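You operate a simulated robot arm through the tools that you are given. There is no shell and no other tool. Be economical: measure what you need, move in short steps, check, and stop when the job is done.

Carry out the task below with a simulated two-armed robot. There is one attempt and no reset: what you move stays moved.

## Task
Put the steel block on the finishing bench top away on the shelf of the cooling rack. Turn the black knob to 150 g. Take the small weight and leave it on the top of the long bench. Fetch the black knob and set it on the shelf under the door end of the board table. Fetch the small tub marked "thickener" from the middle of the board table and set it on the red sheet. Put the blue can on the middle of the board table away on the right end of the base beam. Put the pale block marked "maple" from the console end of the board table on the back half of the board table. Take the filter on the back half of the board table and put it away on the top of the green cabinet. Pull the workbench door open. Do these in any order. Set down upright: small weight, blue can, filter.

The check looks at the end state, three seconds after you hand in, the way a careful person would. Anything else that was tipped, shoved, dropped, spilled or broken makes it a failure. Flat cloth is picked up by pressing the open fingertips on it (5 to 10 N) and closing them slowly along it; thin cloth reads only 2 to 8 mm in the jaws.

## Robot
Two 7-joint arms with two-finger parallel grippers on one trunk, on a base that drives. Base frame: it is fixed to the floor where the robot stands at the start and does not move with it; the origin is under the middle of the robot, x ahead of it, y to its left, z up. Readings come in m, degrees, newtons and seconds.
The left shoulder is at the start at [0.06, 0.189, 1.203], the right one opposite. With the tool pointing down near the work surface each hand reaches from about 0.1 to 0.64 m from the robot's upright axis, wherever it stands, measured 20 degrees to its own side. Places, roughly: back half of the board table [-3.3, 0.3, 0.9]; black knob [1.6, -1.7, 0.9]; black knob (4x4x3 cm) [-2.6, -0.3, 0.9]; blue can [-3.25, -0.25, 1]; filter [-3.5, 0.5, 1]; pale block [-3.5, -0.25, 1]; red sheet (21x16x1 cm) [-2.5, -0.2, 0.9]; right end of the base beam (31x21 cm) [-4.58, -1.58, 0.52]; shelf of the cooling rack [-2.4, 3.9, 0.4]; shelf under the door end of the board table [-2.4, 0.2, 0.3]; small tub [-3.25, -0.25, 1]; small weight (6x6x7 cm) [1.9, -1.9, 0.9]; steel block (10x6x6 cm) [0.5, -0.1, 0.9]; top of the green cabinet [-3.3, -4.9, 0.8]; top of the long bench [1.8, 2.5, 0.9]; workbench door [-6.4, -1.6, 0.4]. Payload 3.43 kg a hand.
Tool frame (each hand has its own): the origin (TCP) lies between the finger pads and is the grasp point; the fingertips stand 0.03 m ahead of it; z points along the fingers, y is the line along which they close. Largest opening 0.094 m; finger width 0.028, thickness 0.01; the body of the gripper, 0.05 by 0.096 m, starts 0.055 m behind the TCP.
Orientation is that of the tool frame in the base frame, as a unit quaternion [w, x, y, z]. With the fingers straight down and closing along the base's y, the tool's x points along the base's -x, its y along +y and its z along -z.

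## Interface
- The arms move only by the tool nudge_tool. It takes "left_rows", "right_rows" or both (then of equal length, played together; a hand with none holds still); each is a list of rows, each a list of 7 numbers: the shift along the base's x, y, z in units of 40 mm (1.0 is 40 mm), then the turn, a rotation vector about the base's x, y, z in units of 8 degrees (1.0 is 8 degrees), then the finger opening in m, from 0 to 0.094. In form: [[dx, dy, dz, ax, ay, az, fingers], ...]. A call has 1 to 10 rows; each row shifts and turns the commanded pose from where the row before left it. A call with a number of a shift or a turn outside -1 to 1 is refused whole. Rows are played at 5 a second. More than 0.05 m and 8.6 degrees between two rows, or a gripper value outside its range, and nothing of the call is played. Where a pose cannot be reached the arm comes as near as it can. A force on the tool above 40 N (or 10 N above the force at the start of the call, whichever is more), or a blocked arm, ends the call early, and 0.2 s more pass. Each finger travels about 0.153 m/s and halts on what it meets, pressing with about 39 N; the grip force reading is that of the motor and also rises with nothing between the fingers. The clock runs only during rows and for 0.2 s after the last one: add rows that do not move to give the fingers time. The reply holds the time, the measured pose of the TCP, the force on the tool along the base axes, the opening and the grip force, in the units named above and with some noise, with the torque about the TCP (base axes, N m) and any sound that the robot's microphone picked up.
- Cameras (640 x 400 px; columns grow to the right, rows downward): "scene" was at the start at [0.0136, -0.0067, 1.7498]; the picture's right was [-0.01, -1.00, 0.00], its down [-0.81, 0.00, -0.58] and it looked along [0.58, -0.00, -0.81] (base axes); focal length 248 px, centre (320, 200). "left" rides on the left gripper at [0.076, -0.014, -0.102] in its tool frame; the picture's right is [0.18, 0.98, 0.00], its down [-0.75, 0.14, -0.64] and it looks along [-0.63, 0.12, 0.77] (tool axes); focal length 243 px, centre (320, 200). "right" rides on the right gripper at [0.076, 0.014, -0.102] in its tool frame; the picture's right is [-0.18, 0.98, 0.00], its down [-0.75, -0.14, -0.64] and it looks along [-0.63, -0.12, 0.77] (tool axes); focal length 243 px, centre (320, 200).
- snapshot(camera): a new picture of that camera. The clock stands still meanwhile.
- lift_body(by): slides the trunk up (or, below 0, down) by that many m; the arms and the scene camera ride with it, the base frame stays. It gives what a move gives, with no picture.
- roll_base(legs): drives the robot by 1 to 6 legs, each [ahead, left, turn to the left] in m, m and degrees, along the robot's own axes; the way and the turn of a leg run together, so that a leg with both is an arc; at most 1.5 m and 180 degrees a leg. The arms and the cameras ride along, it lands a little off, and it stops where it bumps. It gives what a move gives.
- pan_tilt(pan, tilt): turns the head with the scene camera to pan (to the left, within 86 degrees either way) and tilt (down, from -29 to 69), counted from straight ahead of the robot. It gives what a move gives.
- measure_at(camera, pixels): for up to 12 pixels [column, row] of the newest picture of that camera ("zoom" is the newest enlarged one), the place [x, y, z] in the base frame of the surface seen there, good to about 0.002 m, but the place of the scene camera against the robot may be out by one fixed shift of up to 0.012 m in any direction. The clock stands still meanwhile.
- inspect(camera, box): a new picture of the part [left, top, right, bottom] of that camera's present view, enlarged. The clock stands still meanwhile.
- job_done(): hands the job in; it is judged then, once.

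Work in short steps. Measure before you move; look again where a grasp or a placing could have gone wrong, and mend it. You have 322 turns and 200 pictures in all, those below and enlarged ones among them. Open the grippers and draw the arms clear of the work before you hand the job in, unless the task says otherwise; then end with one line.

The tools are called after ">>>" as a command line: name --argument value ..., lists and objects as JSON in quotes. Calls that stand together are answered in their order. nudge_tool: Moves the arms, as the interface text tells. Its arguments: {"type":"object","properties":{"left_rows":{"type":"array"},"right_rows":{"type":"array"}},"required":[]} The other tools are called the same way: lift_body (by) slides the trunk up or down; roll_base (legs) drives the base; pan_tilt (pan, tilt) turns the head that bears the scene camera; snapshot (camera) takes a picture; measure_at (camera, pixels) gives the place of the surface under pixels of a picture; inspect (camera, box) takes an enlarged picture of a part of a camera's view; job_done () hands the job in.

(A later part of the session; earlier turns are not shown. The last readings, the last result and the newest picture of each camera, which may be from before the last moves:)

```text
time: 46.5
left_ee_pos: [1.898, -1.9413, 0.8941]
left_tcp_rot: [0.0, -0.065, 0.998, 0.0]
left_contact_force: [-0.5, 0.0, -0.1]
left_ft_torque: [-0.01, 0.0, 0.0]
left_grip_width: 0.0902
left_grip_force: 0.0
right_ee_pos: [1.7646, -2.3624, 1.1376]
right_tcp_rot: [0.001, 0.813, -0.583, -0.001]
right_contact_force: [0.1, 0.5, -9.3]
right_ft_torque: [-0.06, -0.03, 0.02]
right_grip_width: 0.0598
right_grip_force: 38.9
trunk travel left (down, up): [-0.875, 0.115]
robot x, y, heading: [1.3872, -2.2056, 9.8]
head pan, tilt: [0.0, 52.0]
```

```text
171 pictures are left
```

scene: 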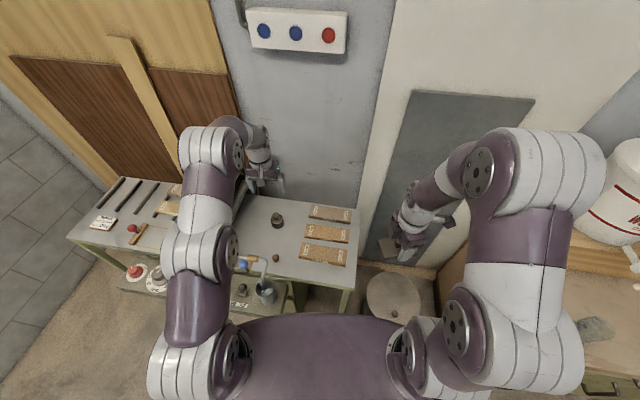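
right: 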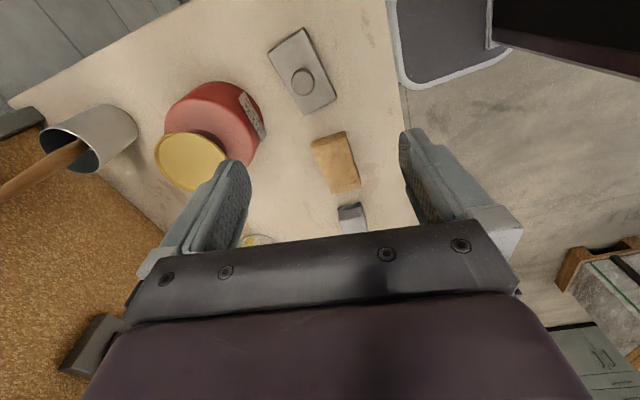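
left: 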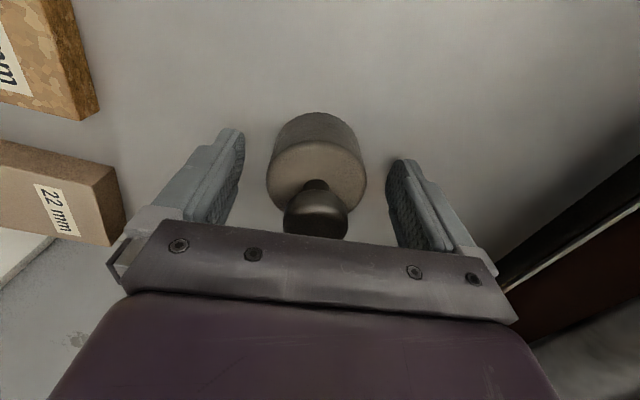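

The weight is between the fingers. I shift back 5 mm, close, and lift.

>>> nudge_tool --left_rows '[[-0.13, 0, 0.05, 0, 0, 0, 0.09], [0, 0, 0, 0, 0, 0, 0.03], [0, 0, 0, 0, 0, 0, 0.03], [0, 0, 0, 0, 0, 0, 0.03], [0, 0, 0.4, 0, 0, 0, 0.03], [0, 0, 0.8, 0, 0, 0, 0.03], [0, 0, 0.9, 0, 0, 0, 0.03], [0, 0, 0.9, 0, 0, 0, 0.03], [0, 0, 0.9, 0, 0, 0, 0.03], [0, 0, 0.9, 0, 0, 0, 0.03]]'

>>> snapshot --camera "left"

```text
time: 48.7
left_ee_pos: [1.8933, -1.9416, 1.0878]
left_tcp_rot: [-0.001, -0.066, 0.998, 0.0]
left_contact_force: [0.2, 0.5, -5.6]
left_ft_torque: [0.0, 0.0, 0.0]
left_grip_width: 0.051
left_grip_force: 39.1
right_ee_pos: [1.7649, -2.363, 1.1376]
right_tcp_rot: [0.001, 0.812, -0.583, -0.002]
right_contact_force: [0.2, -0.4, -9.8]
right_ft_torque: [-0.05, -0.01, -0.01]
right_grip_width: 0.0597
right_grip_force: 39.1
trunk travel left (down, up): [-0.875, 0.115]
robot x, y, heading: [1.3911, -2.2062, 10.0]
head pan, tilt: [0.0, 52.0]
```

```text
170 pictures are left
```

left: 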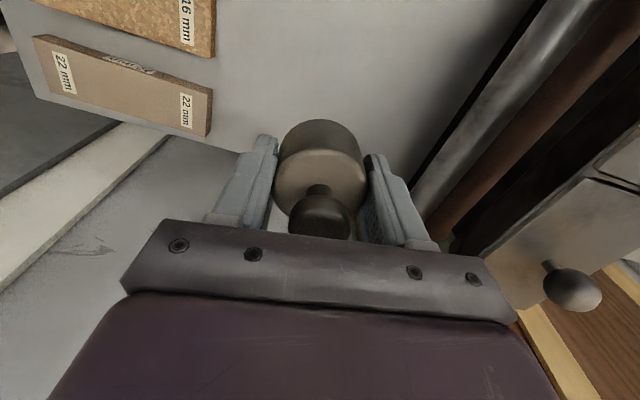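

Held (5.6 N, 0.051). I raise it and draw the arm back before driving.

>>> nudge_tool --left_rows '[[0, 0, 0.9, 0, 0, 0, 0.03], [0, 0, 0.9, 0, 0, 0, 0.03], [0, 0, 0.9, 0, 0, 0, 0.03], [-0.8, -0.1, 0.5, 0, 0, 0, 0.03], [-0.9, -0.1, 0, 0, 0, 0, 0.03], [-0.9, -0.1, 0, 0, 0, 0, 0.03], [-0.9, -0.1, 0, 0, 0, 0, 0.03], [-0.9, -0.1, 0, 0, 0, 0, 0.03], [-0.9, -0.1, 0, 0, 0, 0, 0.03]]'

>>> roll_base --legs '[[-0.6, 0, -10], [-0.2, 0, 0]]'

>>> pan_tilt --pan 80 --tilt 25

>>> snapshot --camera "scene"

```text
time: 50.7
left_ee_pos: [1.6737, -1.9655, 1.2116]
left_tcp_rot: [0.0, -0.066, 0.998, 0.0]
left_contact_force: [-1.0, 0.4, -6.1]
left_ft_torque: [0.0, 0.03, 0.0]
left_grip_width: 0.0515
left_grip_force: 39.0
left hand out of reach, approached as far as the arm can: row 3
right_ee_pos: [1.7641, -2.363, 1.1393]
right_tcp_rot: [0.001, 0.812, -0.584, 0.0]
right_contact_force: [-0.4, 0.3, -9.7]
right_ft_torque: [-0.03, -0.02, -0.03]
right_grip_width: 0.0597
right_grip_force: 39.4
trunk travel left (down, up): [-0.875, 0.115]
robot x, y, heading: [1.3866, -2.2026, 9.8]
head pan, tilt: [0.0, 52.0]
```

```text
time: 55.3
left_ee_pos: [0.9209, -2.0705, 1.209]
left_tcp_rot: [-0.002, 0.021, 1.0, 0.0]
left_contact_force: [-0.3, -0.1, -6.0]
left_ft_torque: [-0.04, 0.03, 0.01]
left_grip_width: 0.0515
left_grip_force: 38.8
right_ee_pos: [0.9402, -2.4779, 1.1362]
right_tcp_rot: [0.001, 0.759, -0.651, -0.003]
right_contact_force: [-0.2, 1.3, -11.2]
right_ft_torque: [-0.02, 0.01, -0.01]
right_grip_width: 0.0603
right_grip_force: 39.3
trunk travel left (down, up): [-0.875, 0.115]
robot x, y, heading: [0.598, -2.2555, -0.1]
head pan, tilt: [0.0, 52.0]
```

```text
time: 56.8
left_ee_pos: [0.9177, -2.0713, 1.2103]
left_tcp_rot: [0.0, 0.021, 1.0, 0.0]
left_contact_force: [-0.1, 0.7, -6.1]
left_ft_torque: [0.03, 0.02, 0.0]
left_grip_width: 0.0513
left_grip_force: 39.0
right_ee_pos: [0.9374, -2.4773, 1.1371]
right_tcp_rot: [0.002, 0.759, -0.651, -0.001]
right_contact_force: [-0.3, -0.2, -10.5]
right_ft_torque: [-0.02, 0.02, 0.0]
right_grip_width: 0.0595
right_grip_force: 38.7
trunk travel left (down, up): [-0.875, 0.115]
robot x, y, heading: [0.5955, -2.2539, -0.3]
head pan, tilt: [80.0, 25.0]
```

```text
169 pictures are left
```

scene: 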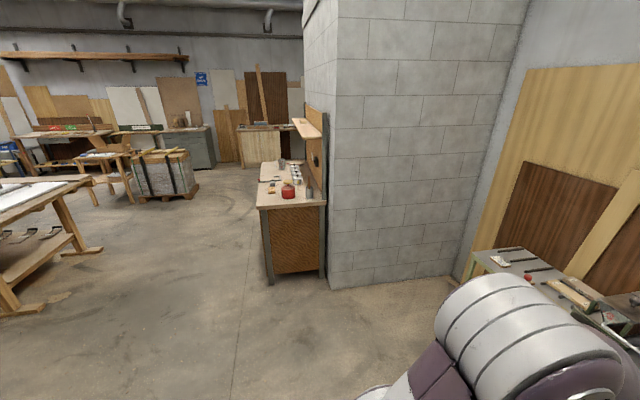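

Path is clear: I drive back-left to x≈-0.15, then up to y≈0, and look toward the long bench.

>>> roll_base --legs '[[-0.75, 1.0, 0], [0, 1.3, 0]]'

>>> pan_tilt --pan 75 --tilt 25

>>> snapshot --camera "scene"

```text
time: 69.3
left_ee_pos: [0.1424, 0.2379, 1.2108]
left_tcp_rot: [-0.001, 0.015, 1.0, 0.0]
left_contact_force: [0.7, 0.4, -6.1]
left_ft_torque: [-0.03, -0.02, 0.0]
left_grip_width: 0.0508
left_grip_force: 39.1
right_ee_pos: [0.1674, -0.1686, 1.1378]
right_tcp_rot: [0.001, 0.762, -0.648, -0.001]
right_contact_force: [0.4, 0.3, -10.2]
right_ft_torque: [-0.03, 0.01, -0.01]
right_grip_width: 0.0598
right_grip_force: 39.4
trunk travel left (down, up): [-0.875, 0.115]
robot x, y, heading: [-0.1802, 0.0502, 0.8]
head pan, tilt: [80.0, 25.0]
```

```text
time: 70.0
left_ee_pos: [0.1419, 0.2376, 1.2099]
left_tcp_rot: [-0.001, 0.016, 1.0, 0.0]
left_contact_force: [-0.2, -0.8, -5.6]
left_ft_torque: [0.02, 0.0, -0.01]
left_grip_width: 0.0509
left_grip_force: 38.4
right_ee_pos: [0.1671, -0.1684, 1.1379]
right_tcp_rot: [0.0, 0.763, -0.646, -0.002]
right_contact_force: [0.4, -0.5, -10.1]
right_ft_torque: [-0.04, -0.01, 0.01]
right_grip_width: 0.0598
right_grip_force: 39.1
trunk travel left (down, up): [-0.875, 0.115]
robot x, y, heading: [-0.1774, 0.0501, 1.0]
head pan, tilt: [75.0, 25.0]
```

```text
168 pictures are left
```

scene: 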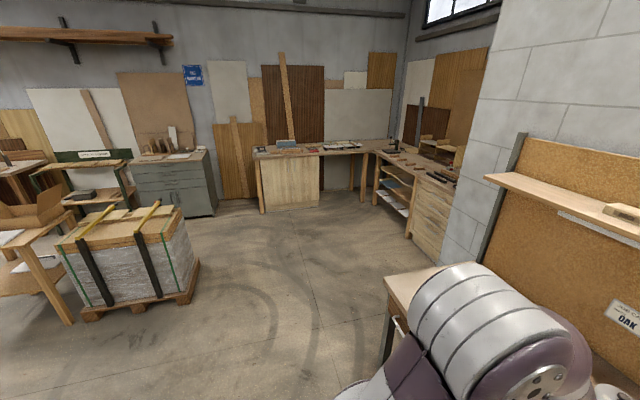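

>>> measure_at --camera "scene" --pixels '[[198, 262], [190, 300], [85, 318], [410, 240], [375, 200], [430, 165], [395, 160], [310, 205], [262, 210], [95, 185], [125, 208], [110, 165]]'

>>> inspect --camera "scene" --box '[240, 110, 480, 260]'

>>> inspect --camera "scene" --box '[0, 120, 240, 270]'

```text
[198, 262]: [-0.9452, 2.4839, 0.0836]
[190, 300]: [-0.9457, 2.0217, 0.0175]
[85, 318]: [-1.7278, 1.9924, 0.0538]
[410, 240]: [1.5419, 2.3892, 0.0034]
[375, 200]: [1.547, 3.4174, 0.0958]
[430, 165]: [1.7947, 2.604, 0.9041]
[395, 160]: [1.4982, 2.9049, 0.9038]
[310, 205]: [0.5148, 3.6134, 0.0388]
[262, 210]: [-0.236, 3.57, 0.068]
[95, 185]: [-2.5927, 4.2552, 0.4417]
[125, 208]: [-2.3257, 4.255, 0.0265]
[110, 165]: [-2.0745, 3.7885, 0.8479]
```

```text
2.67 times, centred on (360, 185) of scene
```

zoom: 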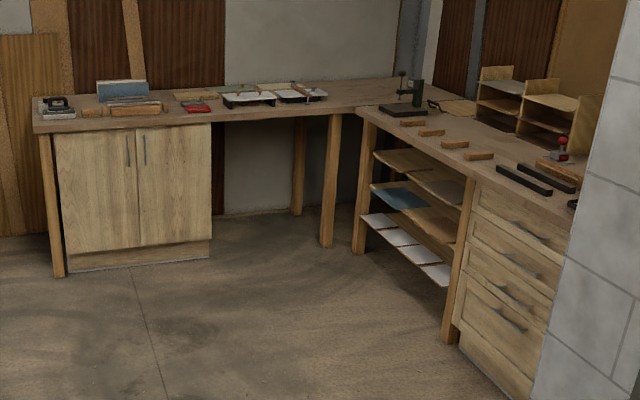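

```text
2.67 times, centred on (120, 195) of scene
```

zoom: 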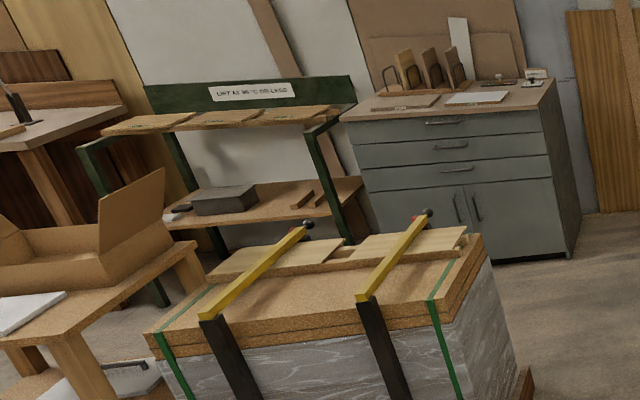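

Long bench top z≈0.90 with front edge x≈1.45. I drive up to y≈2.6 then ahead to x≈0.9.

>>> roll_base --legs '[[0, 1.5, -1], [0.2, 1.05, 0], [0.8, 0, 0]]'

>>> pan_tilt --pan 0 --tilt 45

>>> snapshot --camera "scene"

```text
time: 86.3
left_ee_pos: [1.1399, 2.7725, 1.2092]
left_tcp_rot: [0.0, 0.023, 1.0, 0.0]
left_contact_force: [0.4, 0.7, -5.6]
left_ft_torque: [0.0, 0.03, 0.05]
left_grip_width: 0.0506
left_grip_force: 39.4
right_ee_pos: [1.1604, 2.3659, 1.1376]
right_tcp_rot: [0.001, 0.758, -0.652, -0.001]
right_contact_force: [0.9, -0.1, -10.1]
right_ft_torque: [-0.03, 0.0, 0.0]
right_grip_width: 0.0598
right_grip_force: 39.5
trunk travel left (down, up): [-0.875, 0.115]
robot x, y, heading: [0.8155, 2.5917, -0.2]
head pan, tilt: [75.0, 25.0]
```

```text
time: 87.8
left_ee_pos: [1.1426, 2.7731, 1.2105]
left_tcp_rot: [-0.001, 0.023, 1.0, 0.0]
left_contact_force: [-0.4, -0.3, -5.3]
left_ft_torque: [0.03, 0.01, 0.01]
left_grip_width: 0.0509
left_grip_force: 39.0
right_ee_pos: [1.1586, 2.3664, 1.1384]
right_tcp_rot: [0.001, 0.758, -0.652, -0.002]
right_contact_force: [-0.1, -0.5, -10.6]
right_ft_torque: [-0.01, -0.04, -0.03]
right_grip_width: 0.0598
right_grip_force: 38.7
trunk travel left (down, up): [-0.875, 0.115]
robot x, y, heading: [0.8215, 2.5878, -0.1]
head pan, tilt: [0.0, 45.0]
```

```text
165 pictures are left
```

scene: 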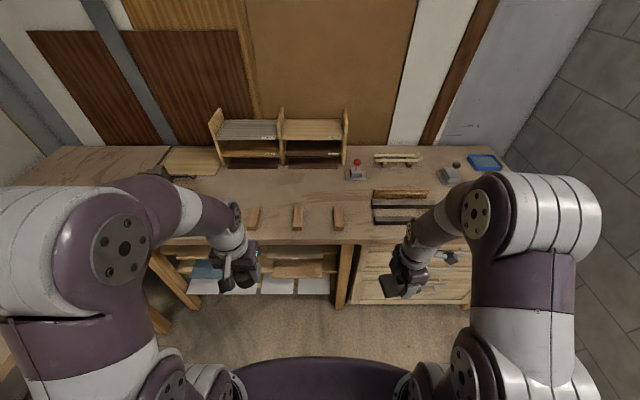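

>>> measure_at --camera "scene" --pixels '[[318, 215], [318, 190], [318, 235], [298, 215], [338, 215], [270, 195], [355, 200], [275, 225]]'

```text
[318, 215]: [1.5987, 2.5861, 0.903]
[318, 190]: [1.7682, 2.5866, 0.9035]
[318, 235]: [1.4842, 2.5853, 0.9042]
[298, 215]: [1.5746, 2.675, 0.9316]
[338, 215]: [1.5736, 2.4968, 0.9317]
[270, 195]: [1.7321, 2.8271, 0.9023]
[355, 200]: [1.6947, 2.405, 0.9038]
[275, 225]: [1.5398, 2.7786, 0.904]
```

I roll 0.22 m ahead; then I will set the weight down at about (1.57,2.77), between the small blocks.

>>> roll_base --legs '[[0.22, 0, 0]]'

>>> nudge_tool --left_rows '[[0.8, 0, -0.2, 0, 0, 0, 0.03], [0.8, 0, -0.4, 0, 0, 0, 0.03], [0.8, 0, -0.5, 0, 0, 0, 0.03], [0.8, 0, -0.7, 0, 0, 0, 0.03], [0.8, 0, -0.8, 0, 0, 0, 0.03], [0.5, 0, -0.9, 0, 0, 0, 0.03]]'

>>> snapshot --camera "left"

```text
time: 89.5
left_ee_pos: [1.3588, 2.7722, 1.21]
left_tcp_rot: [0.0, 0.021, 1.0, 0.0]
left_contact_force: [-0.6, -0.3, -6.0]
left_ft_torque: [-0.03, -0.01, -0.03]
left_grip_width: 0.0506
left_grip_force: 39.6
right_ee_pos: [1.3759, 2.3648, 1.1372]
right_tcp_rot: [0.0, 0.758, -0.652, 0.0]
right_contact_force: [0.7, -0.4, -8.9]
right_ft_torque: [-0.06, 0.01, 0.04]
right_grip_width: 0.0599
right_grip_force: 38.9
trunk travel left (down, up): [-0.875, 0.115]
robot x, y, heading: [1.042, 2.5888, -0.3]
head pan, tilt: [0.0, 45.0]
```

```text
time: 90.9
left_ee_pos: [1.5422, 2.7713, 1.0683]
left_tcp_rot: [-0.001, 0.021, 1.0, 0.001]
left_contact_force: [1.0, 0.1, -5.9]
left_ft_torque: [0.02, -0.01, 0.01]
left_grip_width: 0.0509
left_grip_force: 38.9
right_ee_pos: [1.3802, 2.3663, 1.1373]
right_tcp_rot: [0.002, 0.758, -0.652, -0.003]
right_contact_force: [0.5, 0.4, -10.0]
right_ft_torque: [-0.05, 0.01, 0.02]
right_grip_width: 0.06
right_grip_force: 39.1
trunk travel left (down, up): [-0.875, 0.115]
robot x, y, heading: [1.0386, 2.5914, -0.1]
head pan, tilt: [0.0, 45.0]
```

```text
164 pictures are left
```

left: 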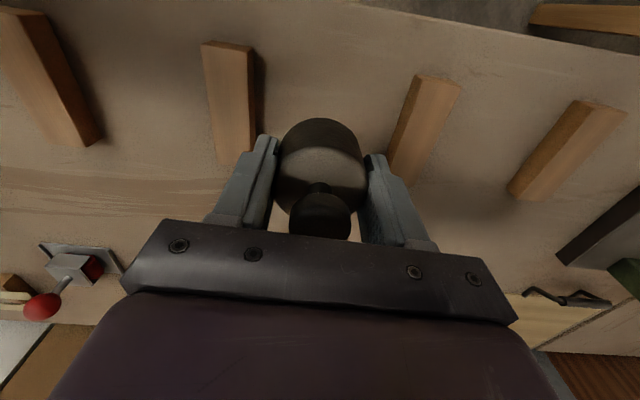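

The weight is centred between two blocks. I lower it to the top.

>>> nudge_tool --left_rows '[[0.6, 0, -0.7, 0, 0, 0, 0.03], [0, 0, -0.8, 0, 0, 0, 0.03], [0, 0, -0.8, 0, 0, 0, 0.03], [0, 0, -0.5, 0, 0, 0, 0.03], [0, 0, -0.25, 0, 0, 0, 0.03], [0, 0, -0.15, 0, 0, 0, 0.03], [0, 0, -0.1, 0, 0, 0, 0.03]]'

```text
time: 92.5
left_ee_pos: [1.5641, 2.7715, 0.9375]
left_tcp_rot: [-0.001, 0.022, 1.0, 0.0]
left_contact_force: [1.0, 0.8, -6.1]
left_ft_torque: [-0.01, -0.01, 0.03]
left_grip_width: 0.0508
left_grip_force: 38.7
right_ee_pos: [1.3792, 2.3652, 1.1385]
right_tcp_rot: [0.002, 0.758, -0.652, -0.003]
right_contact_force: [-0.3, 0.2, -9.9]
right_ft_torque: [-0.01, 0.02, 0.01]
right_grip_width: 0.0598
right_grip_force: 38.8
trunk travel left (down, up): [-0.875, 0.115]
robot x, y, heading: [1.0335, 2.5874, -0.0]
head pan, tilt: [0.0, 45.0]
```

>>> nudge_tool --left_rows '[[0, 0, -0.06, 0, 0, 0, 0.03], [0, 0, -0.06, 0, 0, 0, 0.03], [0, 0, 0, 0, 0, 0, 0.03]]'

```text
time: 93.3
left_ee_pos: [1.5636, 2.771, 0.9371]
left_tcp_rot: [0.002, 0.022, 1.0, 0.001]
left_contact_force: [0.6, 5.1, 25.2]
left_ft_torque: [0.29, 0.61, -0.12]
left_grip_width: 0.0507
left_grip_force: 39.3
right_ee_pos: [1.3762, 2.366, 1.1397]
right_tcp_rot: [0.0, 0.758, -0.652, -0.002]
right_contact_force: [0.2, 0.2, -10.9]
right_ft_torque: [0.0, 0.01, -0.02]
right_grip_width: 0.0597
right_grip_force: 39.6
trunk travel left (down, up): [-0.875, 0.115]
robot x, y, heading: [1.0394, 2.5853, -0.2]
head pan, tilt: [0.0, 45.0]
```

It touches the bench (25 N up). I ease up slightly, open, and rise.

>>> nudge_tool --left_rows '[[0, 0, 0.06, 0, 0, 0, 0.03], [0, 0, 0, 0, 0, 0, 0.07], [0, 0, 0, 0, 0, 0, 0.085], [0, 0, 0.7, 0, 0, 0, 0.085], [0, 0, 0.9, 0, 0, 0, 0.085], [0, 0, 0.9, 0, 0, 0, 0.085], [-0.8, 0, 0.8, 0, 0, 0, 0.085], [-0.9, 0, 0.8, 0, 0, 0, 0.085], [-0.9, 0, 0.8, 0, 0, 0, 0.085], [-0.9, 0, 0.8, 0, 0, 0, 0.085]]'

>>> inspect --camera "scene" --box '[200, 150, 420, 290]'

```text
time: 95.5
left_ee_pos: [1.4221, 2.7715, 1.1656]
left_tcp_rot: [0.001, 0.023, 1.0, 0.0]
left_contact_force: [-0.6, 0.4, -0.4]
left_ft_torque: [0.04, -0.01, 0.0]
left_grip_width: 0.0851
left_grip_force: 0.0
right_ee_pos: [1.3765, 2.3648, 1.1384]
right_tcp_rot: [0.001, 0.758, -0.652, -0.001]
right_contact_force: [-1.1, -0.2, -10.7]
right_ft_torque: [0.0, -0.01, 0.0]
right_grip_width: 0.0597
right_grip_force: 38.7
trunk travel left (down, up): [-0.875, 0.115]
robot x, y, heading: [1.0376, 2.5853, -0.3]
head pan, tilt: [0.0, 45.0]
```

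```text
2.86 times, centred on (310, 220) of scene
```

zoom: 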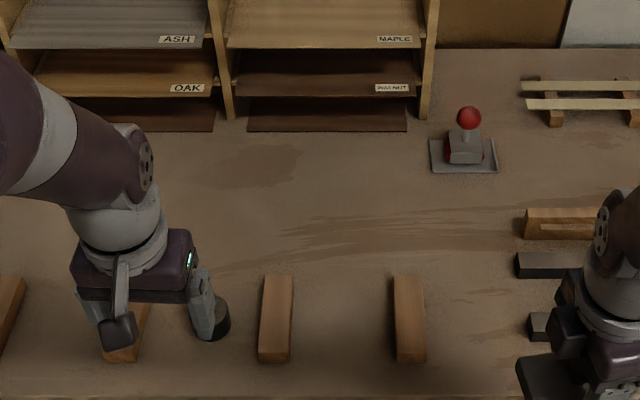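

The weight stands on the bench. I back off, turn around, and look for the way to the cooling rack.

>>> roll_base --legs '[[-0.7, 0, 0], [0, 0, 170]]'

>>> pan_tilt --pan -10 --tilt 25

>>> snapshot --camera "scene"

```text
time: 106.3
left_ee_pos: [-0.0699, 2.4761, 1.1648]
left_tcp_rot: [0.0, 0.994, -0.111, 0.001]
left_contact_force: [-0.8, -0.4, -0.2]
left_ft_torque: [-0.01, 0.01, -0.01]
left_grip_width: 0.0849
left_grip_force: 0.0
right_ee_pos: [0.0479, 2.868, 1.1379]
right_tcp_rot: [0.002, 0.716, 0.698, 0.0]
right_contact_force: [-0.6, -0.2, -9.7]
right_ft_torque: [0.05, 0.01, -0.04]
right_grip_width: 0.0599
right_grip_force: 38.6
trunk travel left (down, up): [-0.875, 0.115]
robot x, y, heading: [0.3427, 2.5874, 169.6]
head pan, tilt: [0.0, 45.0]
```

```text
time: 107.1
left_ee_pos: [-0.0711, 2.475, 1.1648]
left_tcp_rot: [0.0, 0.994, -0.111, 0.0]
left_contact_force: [0.3, 0.1, 0.0]
left_ft_torque: [0.01, -0.04, 0.0]
left_grip_width: 0.0848
left_grip_force: 0.0
right_ee_pos: [0.0475, 2.8689, 1.1385]
right_tcp_rot: [0.002, 0.717, 0.697, 0.001]
right_contact_force: [-0.1, -0.2, -10.8]
right_ft_torque: [0.02, -0.02, -0.01]
right_grip_width: 0.0597
right_grip_force: 39.0
trunk travel left (down, up): [-0.875, 0.115]
robot x, y, heading: [0.3413, 2.5906, 169.7]
head pan, tilt: [-10.0, 25.0]
```

```text
162 pictures are left
```

scene: 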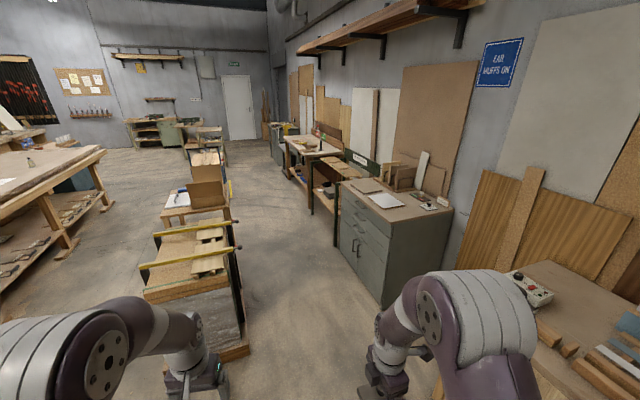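

>>> measure_at --camera "scene" --pixels '[[245, 350], [220, 290], [382, 305], [340, 245], [312, 210], [336, 195], [322, 190], [225, 245], [340, 170], [313, 165]]'

>>> inspect --camera "scene" --box '[280, 120, 380, 250]'

```text
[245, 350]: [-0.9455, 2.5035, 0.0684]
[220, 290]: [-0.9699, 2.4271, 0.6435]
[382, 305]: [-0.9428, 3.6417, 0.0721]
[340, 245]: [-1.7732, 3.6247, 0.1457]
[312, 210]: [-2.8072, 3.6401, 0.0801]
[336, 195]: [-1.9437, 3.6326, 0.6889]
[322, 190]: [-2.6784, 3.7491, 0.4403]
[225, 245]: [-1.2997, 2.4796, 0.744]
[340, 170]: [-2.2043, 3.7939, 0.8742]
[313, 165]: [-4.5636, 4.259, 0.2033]
```

```text
3.08 times, centred on (330, 185) of scene
```

zoom: 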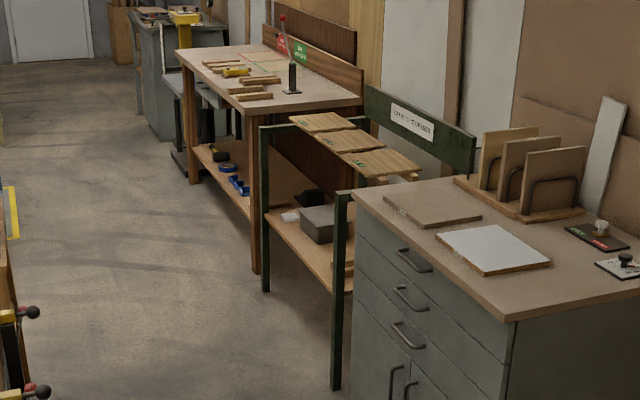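

Corridor between crate (y≤2.5) and rack legs (y≈3.63) is 1.1 m wide. I drive along y≈3.0 to x≈-2.35 and turn to face the rack.

>>> roll_base --legs '[[0, 0, 10.3], [0.8, -0.42, 0], [1.5, 0, 0], [0.4, 0, 0], [0, 0, -90]]'

>>> pan_tilt --pan 0 --tilt 45

>>> snapshot --camera "scene"

```text
time: 125.5
left_ee_pos: [-2.5398, 3.4073, 1.1643]
left_tcp_rot: [-0.001, -0.688, 0.725, -0.001]
left_contact_force: [0.0, 0.2, 0.1]
left_ft_torque: [0.0, 0.0, 0.02]
left_grip_width: 0.0849
left_grip_force: 0.1
right_ee_pos: [-2.1331, 3.3573, 1.1383]
right_tcp_rot: [0.002, 0.997, 0.071, 0.0]
right_contact_force: [0.0, 0.7, -10.3]
right_ft_torque: [-0.05, 0.0, 0.02]
right_grip_width: 0.0595
right_grip_force: 39.1
trunk travel left (down, up): [-0.875, 0.115]
robot x, y, heading: [-2.3574, 3.0188, 89.2]
head pan, tilt: [-10.0, 25.0]
```

```text
time: 126.4
left_ee_pos: [-2.541, 3.4077, 1.165]
left_tcp_rot: [-0.001, -0.688, 0.726, -0.001]
left_contact_force: [-0.2, 0.9, -0.8]
left_ft_torque: [-0.02, -0.01, -0.01]
left_grip_width: 0.0849
left_grip_force: 0.2
right_ee_pos: [-2.1331, 3.3588, 1.1376]
right_tcp_rot: [0.003, 0.997, 0.072, 0.0]
right_contact_force: [0.4, 0.4, -10.2]
right_ft_torque: [0.01, -0.04, 0.01]
right_grip_width: 0.0598
right_grip_force: 38.6
trunk travel left (down, up): [-0.875, 0.115]
robot x, y, heading: [-2.3607, 3.0189, 89.6]
head pan, tilt: [0.0, 45.0]
```

```text
160 pictures are left
```

scene: 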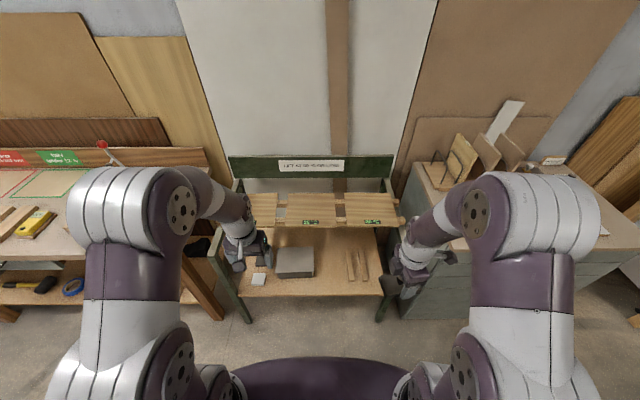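

>>> inspect --camera "scene" --box '[215, 180, 415, 330]'

>>> measure_at --camera "scene" --pixels '[[295, 290], [295, 252], [310, 225], [360, 222], [330, 260], [350, 265], [366, 262], [330, 290], [375, 285], [295, 235], [240, 290], [380, 200]]'

```text
2.67 times, centred on (315, 255) of scene
```

zoom: 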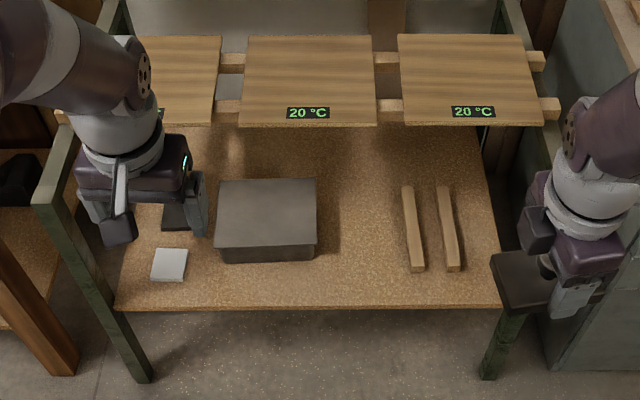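

```text
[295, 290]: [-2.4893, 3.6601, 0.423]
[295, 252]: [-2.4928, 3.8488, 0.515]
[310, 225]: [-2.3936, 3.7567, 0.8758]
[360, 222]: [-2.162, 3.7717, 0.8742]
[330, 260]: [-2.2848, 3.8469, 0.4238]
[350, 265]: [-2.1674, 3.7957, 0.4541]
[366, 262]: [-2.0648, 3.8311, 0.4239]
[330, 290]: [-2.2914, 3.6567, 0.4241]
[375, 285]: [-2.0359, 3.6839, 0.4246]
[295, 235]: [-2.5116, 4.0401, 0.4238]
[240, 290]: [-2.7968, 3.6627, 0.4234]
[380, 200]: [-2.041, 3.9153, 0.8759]
```

Free spot on the shelf: x≈-2.285 between the dark block (edge x≈-2.38) and sticks (x≈-2.19), y≈3.68, shelf z≈0.421. I draw the left hand back, roll ahead 0.12 m, and lower the trunk.

>>> nudge_tool --left_rows '[[0, -1, 0, 0, 0, 0, 0.085], [0, -1, 0, 0, 0, 0, 0.085], [0, -1, 0, 0, 0, 0, 0.085], [0, -0.8, 0, 0, 0, 0, 0.085]]'

>>> roll_base --legs '[[0.1, 0, 0]]'

>>> lift_body --by -0.4

>>> snapshot --camera "scene"

```text
time: 127.4
left_ee_pos: [-2.5393, 3.254, 1.165]
left_tcp_rot: [-0.001, -0.688, 0.726, 0.0]
left_contact_force: [-0.3, -0.4, 0.4]
left_ft_torque: [0.01, -0.04, -0.02]
left_grip_width: 0.0849
left_grip_force: 0.0
right_ee_pos: [-2.1342, 3.3562, 1.139]
right_tcp_rot: [0.002, 0.997, 0.072, -0.001]
right_contact_force: [0.6, -0.7, -9.6]
right_ft_torque: [0.02, -0.02, -0.02]
right_grip_width: 0.0596
right_grip_force: 38.8
trunk travel left (down, up): [-0.875, 0.115]
robot x, y, heading: [-2.3602, 3.0178, 89.3]
head pan, tilt: [0.0, 45.0]
```

```text
time: 128.5
left_ee_pos: [-2.5382, 3.3508, 1.1657]
left_tcp_rot: [0.0, -0.688, 0.725, 0.0]
left_contact_force: [0.4, 0.3, 0.6]
left_ft_torque: [0.04, -0.02, 0.02]
left_grip_width: 0.085
left_grip_force: 0.0
right_ee_pos: [-2.1333, 3.4542, 1.1386]
right_tcp_rot: [0.002, 0.997, 0.072, 0.0]
right_contact_force: [0.5, -0.7, -10.4]
right_ft_torque: [0.03, 0.0, -0.01]
right_grip_width: 0.0596
right_grip_force: 38.6
trunk travel left (down, up): [-0.875, 0.115]
robot x, y, heading: [-2.356, 3.1165, 89.5]
head pan, tilt: [0.0, 45.0]
```

```text
time: 132.3
left_ee_pos: [-2.5401, 3.3531, 0.766]
left_tcp_rot: [0.0, -0.688, 0.726, 0.0]
left_contact_force: [-0.8, -0.1, 0.3]
left_ft_torque: [-0.02, -0.04, 0.0]
left_grip_width: 0.085
left_grip_force: 0.0
right_ee_pos: [-2.1332, 3.456, 0.7377]
right_tcp_rot: [0.003, 0.997, 0.072, -0.001]
right_contact_force: [-0.6, -0.3, -8.9]
right_ft_torque: [-0.03, -0.03, 0.03]
right_grip_width: 0.0598
right_grip_force: 38.7
trunk travel left (down, up): [-0.475, 0.515]
robot x, y, heading: [-2.3575, 3.1179, 89.2]
head pan, tilt: [0.0, 45.0]
```

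```text
158 pictures are left
```

scene: 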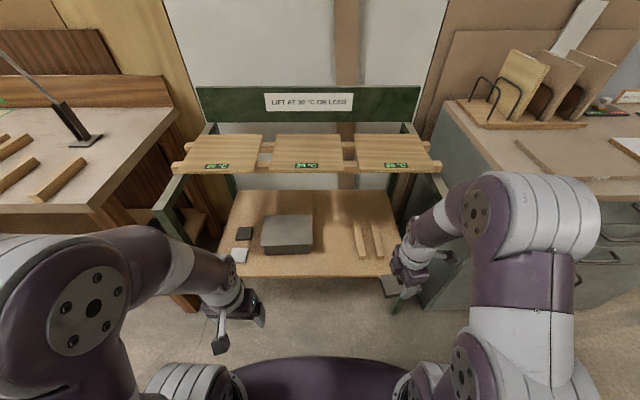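

I lower the right hand in front of the shelf and shift it toward x≈-2.285.

>>> nudge_tool --right_rows '[[-0.7, 0, -0.8, 0, 0, 0, 0.04], [-0.7, 0, -0.8, 0, 0, 0, 0.04], [-0.7, 0, -0.8, 0, 0, 0, 0.04], [-0.7, 0, -0.8, 0, 0, 0, 0.04], [-0.7, 0, -0.8, 0, 0, 0, 0.04], [-0.3, 0.6, -0.6, 0, 0, 0, 0.04], [0, 0.9, -0.5, 0, 0, 0, 0.04]]'

>>> snapshot --camera "scene"

>>> snapshot --camera "right"

```text
time: 133.9
left_ee_pos: [-2.5394, 3.3546, 0.7649]
left_tcp_rot: [-0.001, -0.688, 0.725, -0.001]
left_contact_force: [0.0, 0.5, 0.9]
left_ft_torque: [-0.02, 0.02, 0.02]
left_grip_width: 0.0853
left_grip_force: 0.0
right_ee_pos: [-2.2865, 3.5152, 0.5341]
right_tcp_rot: [0.002, 0.997, 0.072, -0.001]
right_contact_force: [-0.4, 0.2, -9.3]
right_ft_torque: [-0.01, -0.05, -0.02]
right_grip_width: 0.0599
right_grip_force: 39.0
trunk travel left (down, up): [-0.475, 0.515]
robot x, y, heading: [-2.3571, 3.118, 89.3]
head pan, tilt: [0.0, 45.0]
```

```text
157 pictures are left
```

scene: 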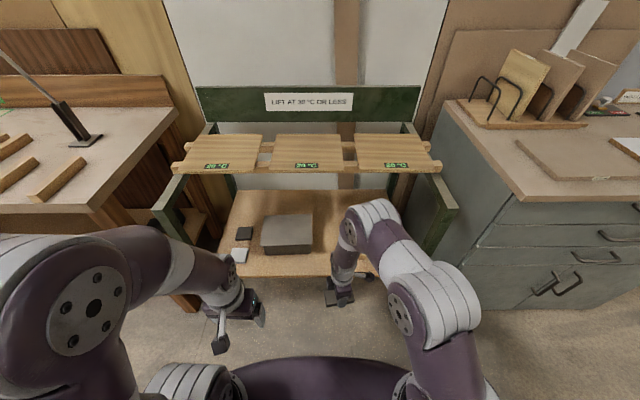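

```text
156 pictures are left
```

right: 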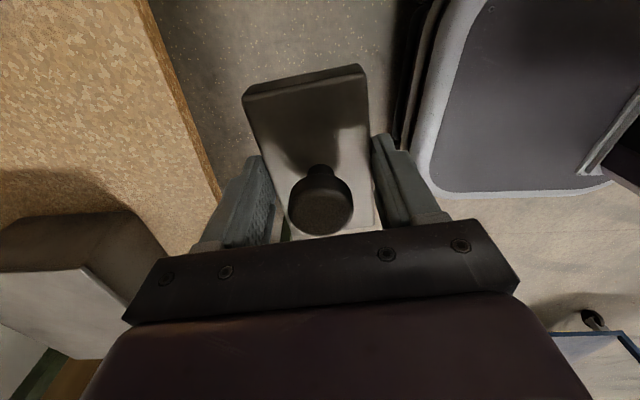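

The wrist peak at (372,205) may come near the boards when I go forward. I measure it and the shelf edge.

>>> measure_at --camera "scene" --pixels '[[372, 203], [350, 232], [385, 205], [345, 172], [310, 166], [300, 274], [345, 255], [311, 240], [375, 245]]'

>>> measure_at --camera "right" --pixels '[[180, 90], [205, 160], [130, 220], [150, 30]]'

```text
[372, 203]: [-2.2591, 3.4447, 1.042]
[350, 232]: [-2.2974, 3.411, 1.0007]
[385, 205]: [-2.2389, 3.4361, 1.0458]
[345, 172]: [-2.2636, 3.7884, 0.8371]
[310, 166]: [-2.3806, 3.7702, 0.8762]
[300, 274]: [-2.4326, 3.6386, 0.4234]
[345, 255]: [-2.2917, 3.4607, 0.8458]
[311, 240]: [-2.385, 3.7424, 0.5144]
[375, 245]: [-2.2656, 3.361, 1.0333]
```

```text
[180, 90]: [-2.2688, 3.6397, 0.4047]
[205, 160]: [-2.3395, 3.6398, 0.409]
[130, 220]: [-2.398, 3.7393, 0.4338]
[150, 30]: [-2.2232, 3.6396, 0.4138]
```

Shelf front edge y=3.64; boards' front y≈3.755. With the hand at y=3.685 the block stands 1.5 cm in from the edge and the wrist clears the boards by about 1.5 cm. I go forward at this height.

>>> nudge_tool --right_rows '[[0, 0.8, 0, 0, 0, 0, 0.04], [0, 0.8, 0, 0, 0, 0, 0.04], [0, 0.8, 0, 0, 0, 0, 0.04], [0, 0.8, 0, 0, 0, 0, 0.04], [0, 0.6, 0, 0, 0, 0, 0.04], [0, 0.4, 0, 0, 0, 0, 0.04]]'

>>> snapshot --camera "scene"

>>> snapshot --camera "right"

```text
time: 135.3
left_ee_pos: [-2.5387, 3.3532, 0.7633]
left_tcp_rot: [-0.001, -0.688, 0.726, 0.0]
left_contact_force: [0.0, -1.1, -0.1]
left_ft_torque: [0.01, 0.01, 0.0]
left_grip_width: 0.0851
left_grip_force: 0.1
right_ee_pos: [-2.2849, 3.6834, 0.533]
right_tcp_rot: [0.004, 0.997, 0.071, 0.0]
right_contact_force: [-0.1, -0.3, -9.7]
right_ft_torque: [0.04, 0.01, 0.0]
right_grip_width: 0.0598
right_grip_force: 39.0
trunk travel left (down, up): [-0.475, 0.515]
robot x, y, heading: [-2.3592, 3.1167, 89.6]
head pan, tilt: [0.0, 45.0]
```

```text
155 pictures are left
```

scene: 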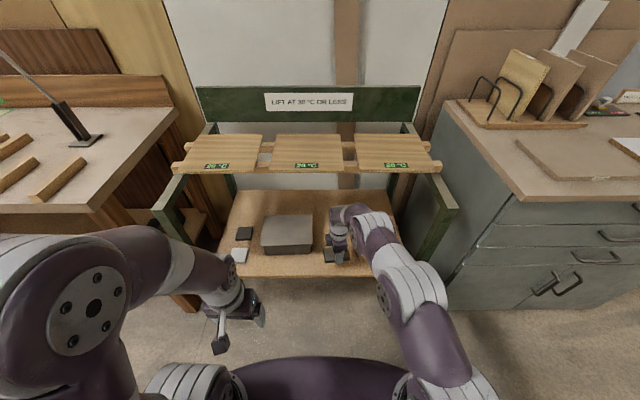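

```text
154 pictures are left
```

right: 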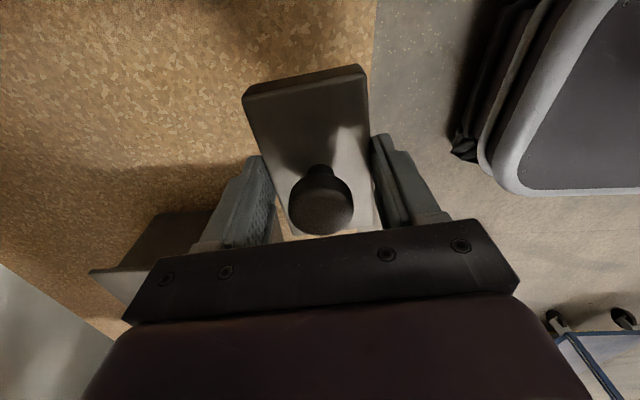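

Clear. I go 1 cm deeper and lower the block to the shelf.

>>> nudge_tool --right_rows '[[0, 0.25, -0.3, 0, 0, 0, 0.04], [0, 0, -0.7, 0, 0, 0, 0.04], [0, 0, -0.5, 0, 0, 0, 0.04], [0, 0, -0.2, 0, 0, 0, 0.04], [0, 0, -0.1, 0, 0, 0, 0.04], [0, 0, -0.08, 0, 0, 0, 0.04], [0, 0, -0.06, 0, 0, 0, 0.04], [0, 0, 0, 0, 0, 0, 0.04]]'

```text
time: 137.2
left_ee_pos: [-2.5389, 3.3541, 0.7648]
left_tcp_rot: [-0.001, -0.689, 0.725, -0.001]
left_contact_force: [-0.1, 0.4, 0.2]
left_ft_torque: [-0.01, 0.0, -0.03]
left_grip_width: 0.085
left_grip_force: 0.1
right_ee_pos: [-2.2857, 3.6941, 0.4569]
right_tcp_rot: [0.002, 0.997, 0.072, 0.0]
right_contact_force: [0.9, -0.7, -9.4]
right_ft_torque: [0.01, 0.05, -0.02]
right_grip_width: 0.0597
right_grip_force: 39.0
trunk travel left (down, up): [-0.475, 0.515]
robot x, y, heading: [-2.3583, 3.1188, 89.7]
head pan, tilt: [0.0, 45.0]
```

>>> nudge_tool --right_rows '[[0, 0, -0.06, 0, 0, 0, 0.04], [0, 0, -0.06, 0, 0, 0, 0.04], [0, 0, 0, 0, 0, 0, 0.04]]'

```text
time: 137.9
left_ee_pos: [-2.5396, 3.3506, 0.7654]
left_tcp_rot: [0.0, -0.689, 0.725, 0.0]
left_contact_force: [-0.9, -0.7, -0.8]
left_ft_torque: [0.0, 0.04, -0.01]
left_grip_width: 0.0853
left_grip_force: 0.2
right_ee_pos: [-2.285, 3.695, 0.4553]
right_tcp_rot: [-0.002, 0.998, 0.071, 0.0]
right_contact_force: [5.5, -3.4, 24.9]
right_ft_torque: [-0.56, -0.13, 0.1]
right_grip_width: 0.0601
right_grip_force: 38.7
trunk travel left (down, up): [-0.475, 0.515]
robot x, y, heading: [-2.3594, 3.1156, 89.3]
head pan, tilt: [0.0, 45.0]
```

It rests on the shelf. I open, rise 9 cm and draw back.

>>> nudge_tool --right_rows '[[0, 0, 0.04, 0, 0, 0, 0.065], [0, 0, 0, 0, 0, 0, 0.08], [0, 0, 0, 0, 0, 0, 0.08], [0, 0, 0.7, 0, 0, 0, 0.08], [0, 0, 0.9, 0, 0, 0, 0.08], [0, 0, 0.7, 0, 0, 0, 0.08], [0, -0.9, 0, 0, 0, 0, 0.08], [0, -1, 0, 0, 0, 0, 0.08], [0, -1, 0, 0, 0, 0, 0.08], [0, -1, 0, 0, 0, 0, 0.08]]'

>>> snapshot --camera "right"

```text
time: 140.2
left_ee_pos: [-2.539, 3.3521, 0.7643]
left_tcp_rot: [-0.001, -0.689, 0.725, 0.001]
left_contact_force: [0.2, 0.6, 0.0]
left_ft_torque: [0.01, 0.01, 0.01]
left_grip_width: 0.0848
left_grip_force: 0.1
right_ee_pos: [-2.2857, 3.5378, 0.5459]
right_tcp_rot: [0.002, 0.997, 0.071, -0.001]
right_contact_force: [0.0, -1.1, -0.8]
right_ft_torque: [0.01, -0.01, -0.02]
right_grip_width: 0.0803
right_grip_force: 0.1
trunk travel left (down, up): [-0.475, 0.515]
robot x, y, heading: [-2.3584, 3.1154, 89.7]
head pan, tilt: [0.0, 45.0]
```

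```text
153 pictures are left
```

right: 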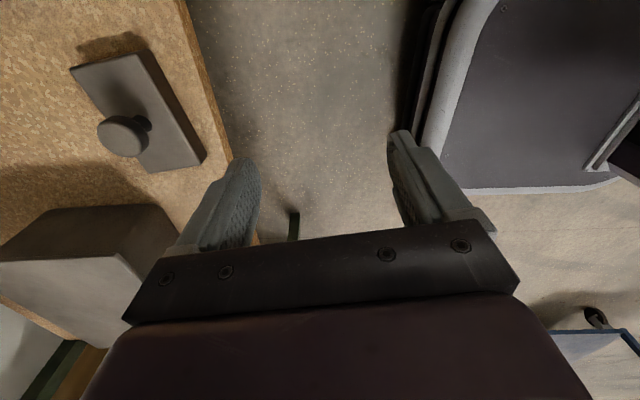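

The steel block lies on the shelf. I raise the trunk, draw back the right hand, back off and look west/south.

>>> nudge_tool --right_rows '[[0.3, -1, 0.5, 0, 0, 0, 0.08], [0.6, -0.9, 0.5, 0, 0, 0, 0.08], [0.6, -0.7, 0.7, 0, 0, 0, 0.08], [0.6, 0, 0.9, 0, 0, 0, 0.08], [0.6, 0, 0.9, 0, 0, 0, 0.08]]'

>>> lift_body --by 0.4

>>> roll_base --legs '[[-0.1, 0, 0], [0, 0, 90]]'

>>> pan_tilt --pan 60 --tilt 25

>>> snapshot --camera "scene"

```text
time: 141.3
left_ee_pos: [-2.5396, 3.3521, 0.7652]
left_tcp_rot: [0.0, -0.689, 0.725, 0.0]
left_contact_force: [0.3, -0.7, 0.1]
left_ft_torque: [0.0, 0.0, -0.02]
left_grip_width: 0.0848
left_grip_force: 0.0
right_ee_pos: [-2.1772, 3.4325, 0.6836]
right_tcp_rot: [0.001, 0.997, 0.071, 0.0]
right_contact_force: [0.5, 0.1, -0.2]
right_ft_torque: [0.01, 0.01, 0.01]
right_grip_width: 0.0797
right_grip_force: 0.1
trunk travel left (down, up): [-0.475, 0.515]
robot x, y, heading: [-2.3598, 3.1191, 89.7]
head pan, tilt: [0.0, 45.0]
```

```text
time: 145.2
left_ee_pos: [-2.5399, 3.353, 1.1641]
left_tcp_rot: [0.0, -0.689, 0.725, 0.0]
left_contact_force: [1.0, -0.2, 0.7]
left_ft_torque: [0.01, -0.02, -0.02]
left_grip_width: 0.085
left_grip_force: 0.1
right_ee_pos: [-2.1772, 3.4332, 1.0848]
right_tcp_rot: [0.002, 0.997, 0.071, -0.001]
right_contact_force: [-0.3, 0.1, 0.0]
right_ft_torque: [-0.01, -0.03, -0.03]
right_grip_width: 0.0802
right_grip_force: 0.2
trunk travel left (down, up): [-0.875, 0.115]
robot x, y, heading: [-2.3569, 3.1146, 89.6]
head pan, tilt: [0.0, 45.0]
```

```text
time: 150.1
left_ee_pos: [-2.5936, 2.838, 1.1658]
left_tcp_rot: [-0.001, 0.999, -0.032, 0.0]
left_contact_force: [-0.3, 0.5, 0.0]
left_ft_torque: [0.03, 0.01, 0.01]
left_grip_width: 0.0848
left_grip_force: 0.1
right_ee_pos: [-2.6728, 3.2012, 1.0854]
right_tcp_rot: [0.002, 0.659, 0.752, 0.001]
right_contact_force: [-0.4, 0.3, -0.3]
right_ft_torque: [-0.01, 0.03, 0.01]
right_grip_width: 0.0801
right_grip_force: 0.0
trunk travel left (down, up): [-0.875, 0.115]
robot x, y, heading: [-2.3593, 3.0202, 178.7]
head pan, tilt: [0.0, 45.0]
```

```text
time: 151.4
left_ee_pos: [-2.5946, 2.8385, 1.164]
left_tcp_rot: [0.0, 0.999, -0.032, 0.001]
left_contact_force: [-0.2, -0.4, -1.1]
left_ft_torque: [0.01, 0.04, 0.01]
left_grip_width: 0.0851
left_grip_force: 0.1
right_ee_pos: [-2.6712, 3.2025, 1.0861]
right_tcp_rot: [0.002, 0.659, 0.752, 0.0]
right_contact_force: [0.1, -0.6, 0.4]
right_ft_torque: [0.0, 0.0, -0.01]
right_grip_width: 0.08
right_grip_force: 0.1
trunk travel left (down, up): [-0.875, 0.115]
robot x, y, heading: [-2.356, 3.0189, 179.0]
head pan, tilt: [60.0, 25.0]
```

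```text
152 pictures are left
```

scene: 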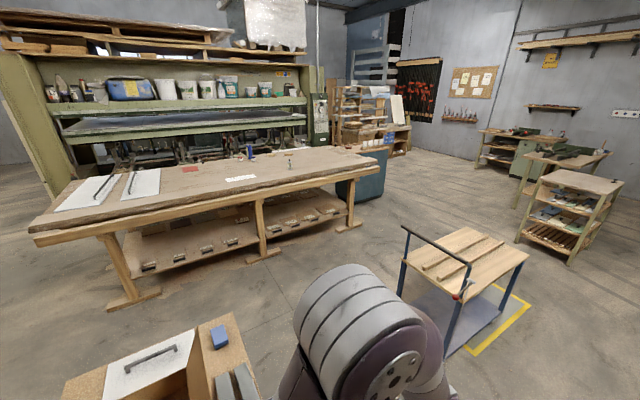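

I measure the board table's corners, cart and small table to choose a route.

>>> measure_at --camera "scene" --pixels '[[35, 240], [130, 300], [375, 165], [350, 228], [240, 315], [410, 228], [465, 350], [450, 298], [240, 178], [190, 170], [250, 152], [290, 163]]'

>>> inspect --camera "scene" --box '[30, 130, 390, 290]'

```text
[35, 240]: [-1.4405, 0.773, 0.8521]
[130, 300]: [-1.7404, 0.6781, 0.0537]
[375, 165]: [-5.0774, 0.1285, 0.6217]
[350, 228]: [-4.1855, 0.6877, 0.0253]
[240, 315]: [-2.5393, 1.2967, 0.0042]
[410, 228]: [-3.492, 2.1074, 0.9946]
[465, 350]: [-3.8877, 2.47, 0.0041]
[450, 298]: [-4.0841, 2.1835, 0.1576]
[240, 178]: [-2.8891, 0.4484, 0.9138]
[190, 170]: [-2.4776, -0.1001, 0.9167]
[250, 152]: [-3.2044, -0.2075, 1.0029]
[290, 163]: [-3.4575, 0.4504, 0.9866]
```

```text
1.78 times, centred on (210, 210) of scene
```

zoom: 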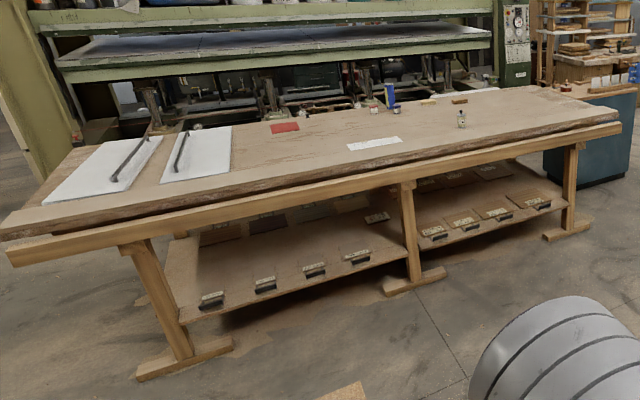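

Board table spans x -1.45…-4.2, y about -0.4…0.77; the can, tub, maple block and knob lie near its south (press) side. I drive back through the corridor and south to its east end, then look along the south aisle.

>>> roll_base --legs '[[-1.5, 0, 1], [-0.7, 0, 0], [0, 1.5, 0], [0, 1.3, 0], [0, 0.9, 0]]'

>>> pan_tilt --pan 0 --tilt 30

>>> snapshot --camera "scene"

```text
time: 179.8
left_ee_pos: [-0.3866, -0.8827, 1.1668]
left_tcp_rot: [0.0, 1.0, -0.017, 0.0]
left_contact_force: [0.6, -0.2, 0.2]
left_ft_torque: [0.03, 0.01, 0.0]
left_grip_width: 0.0851
left_grip_force: 0.0
right_ee_pos: [-0.4744, -0.5212, 1.084]
right_tcp_rot: [0.002, 0.648, 0.761, 0.001]
right_contact_force: [-0.7, 0.2, 0.4]
right_ft_torque: [-0.01, 0.0, 0.01]
right_grip_width: 0.0797
right_grip_force: 0.0
trunk travel left (down, up): [-0.875, 0.115]
robot x, y, heading: [-0.1556, -0.697, -179.6]
head pan, tilt: [60.0, 25.0]
```

```text
time: 181.1
left_ee_pos: [-0.3872, -0.8828, 1.1645]
left_tcp_rot: [-0.001, 1.0, -0.018, 0.0]
left_contact_force: [0.4, 0.1, 0.5]
left_ft_torque: [-0.02, 0.0, 0.03]
left_grip_width: 0.085
left_grip_force: 0.1
right_ee_pos: [-0.4744, -0.5222, 1.0839]
right_tcp_rot: [0.002, 0.648, 0.761, 0.002]
right_contact_force: [-0.4, -0.6, 0.3]
right_ft_torque: [0.0, 0.0, 0.02]
right_grip_width: 0.08
right_grip_force: 0.0
trunk travel left (down, up): [-0.875, 0.115]
robot x, y, heading: [-0.1581, -0.6998, -179.5]
head pan, tilt: [0.0, 30.0]
```

```text
150 pictures are left
```

scene: 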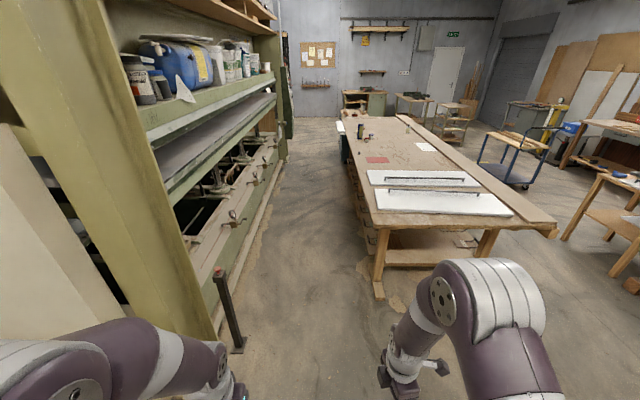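

>>> measure_at --camera "scene" --pixels '[[238, 350], [375, 290], [362, 195], [365, 160], [245, 245], [275, 165], [376, 160], [362, 130], [268, 190], [215, 330], [350, 180], [345, 150]]'

>>> inspect --camera "scene" --box '[260, 100, 480, 250]'

```text
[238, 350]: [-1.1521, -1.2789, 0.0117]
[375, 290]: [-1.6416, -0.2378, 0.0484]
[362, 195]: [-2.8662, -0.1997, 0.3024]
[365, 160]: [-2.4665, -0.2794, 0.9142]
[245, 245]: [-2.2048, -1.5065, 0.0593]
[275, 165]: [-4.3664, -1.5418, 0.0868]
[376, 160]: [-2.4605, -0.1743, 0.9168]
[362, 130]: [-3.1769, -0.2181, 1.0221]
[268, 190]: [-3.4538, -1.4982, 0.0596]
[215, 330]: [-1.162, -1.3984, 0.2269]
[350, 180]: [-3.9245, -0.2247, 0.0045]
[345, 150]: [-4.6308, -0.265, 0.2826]
```

```text
2.67 times, centred on (370, 175) of scene
```

zoom: 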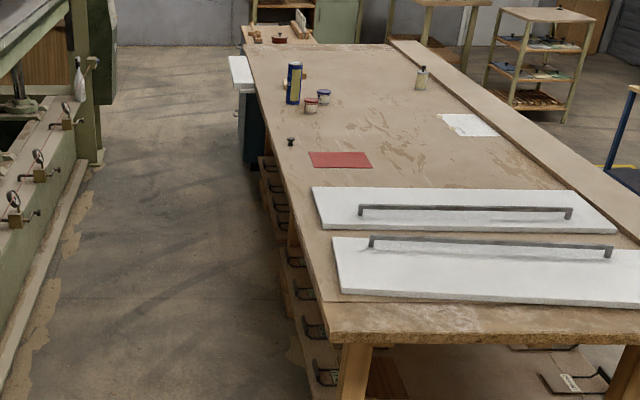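

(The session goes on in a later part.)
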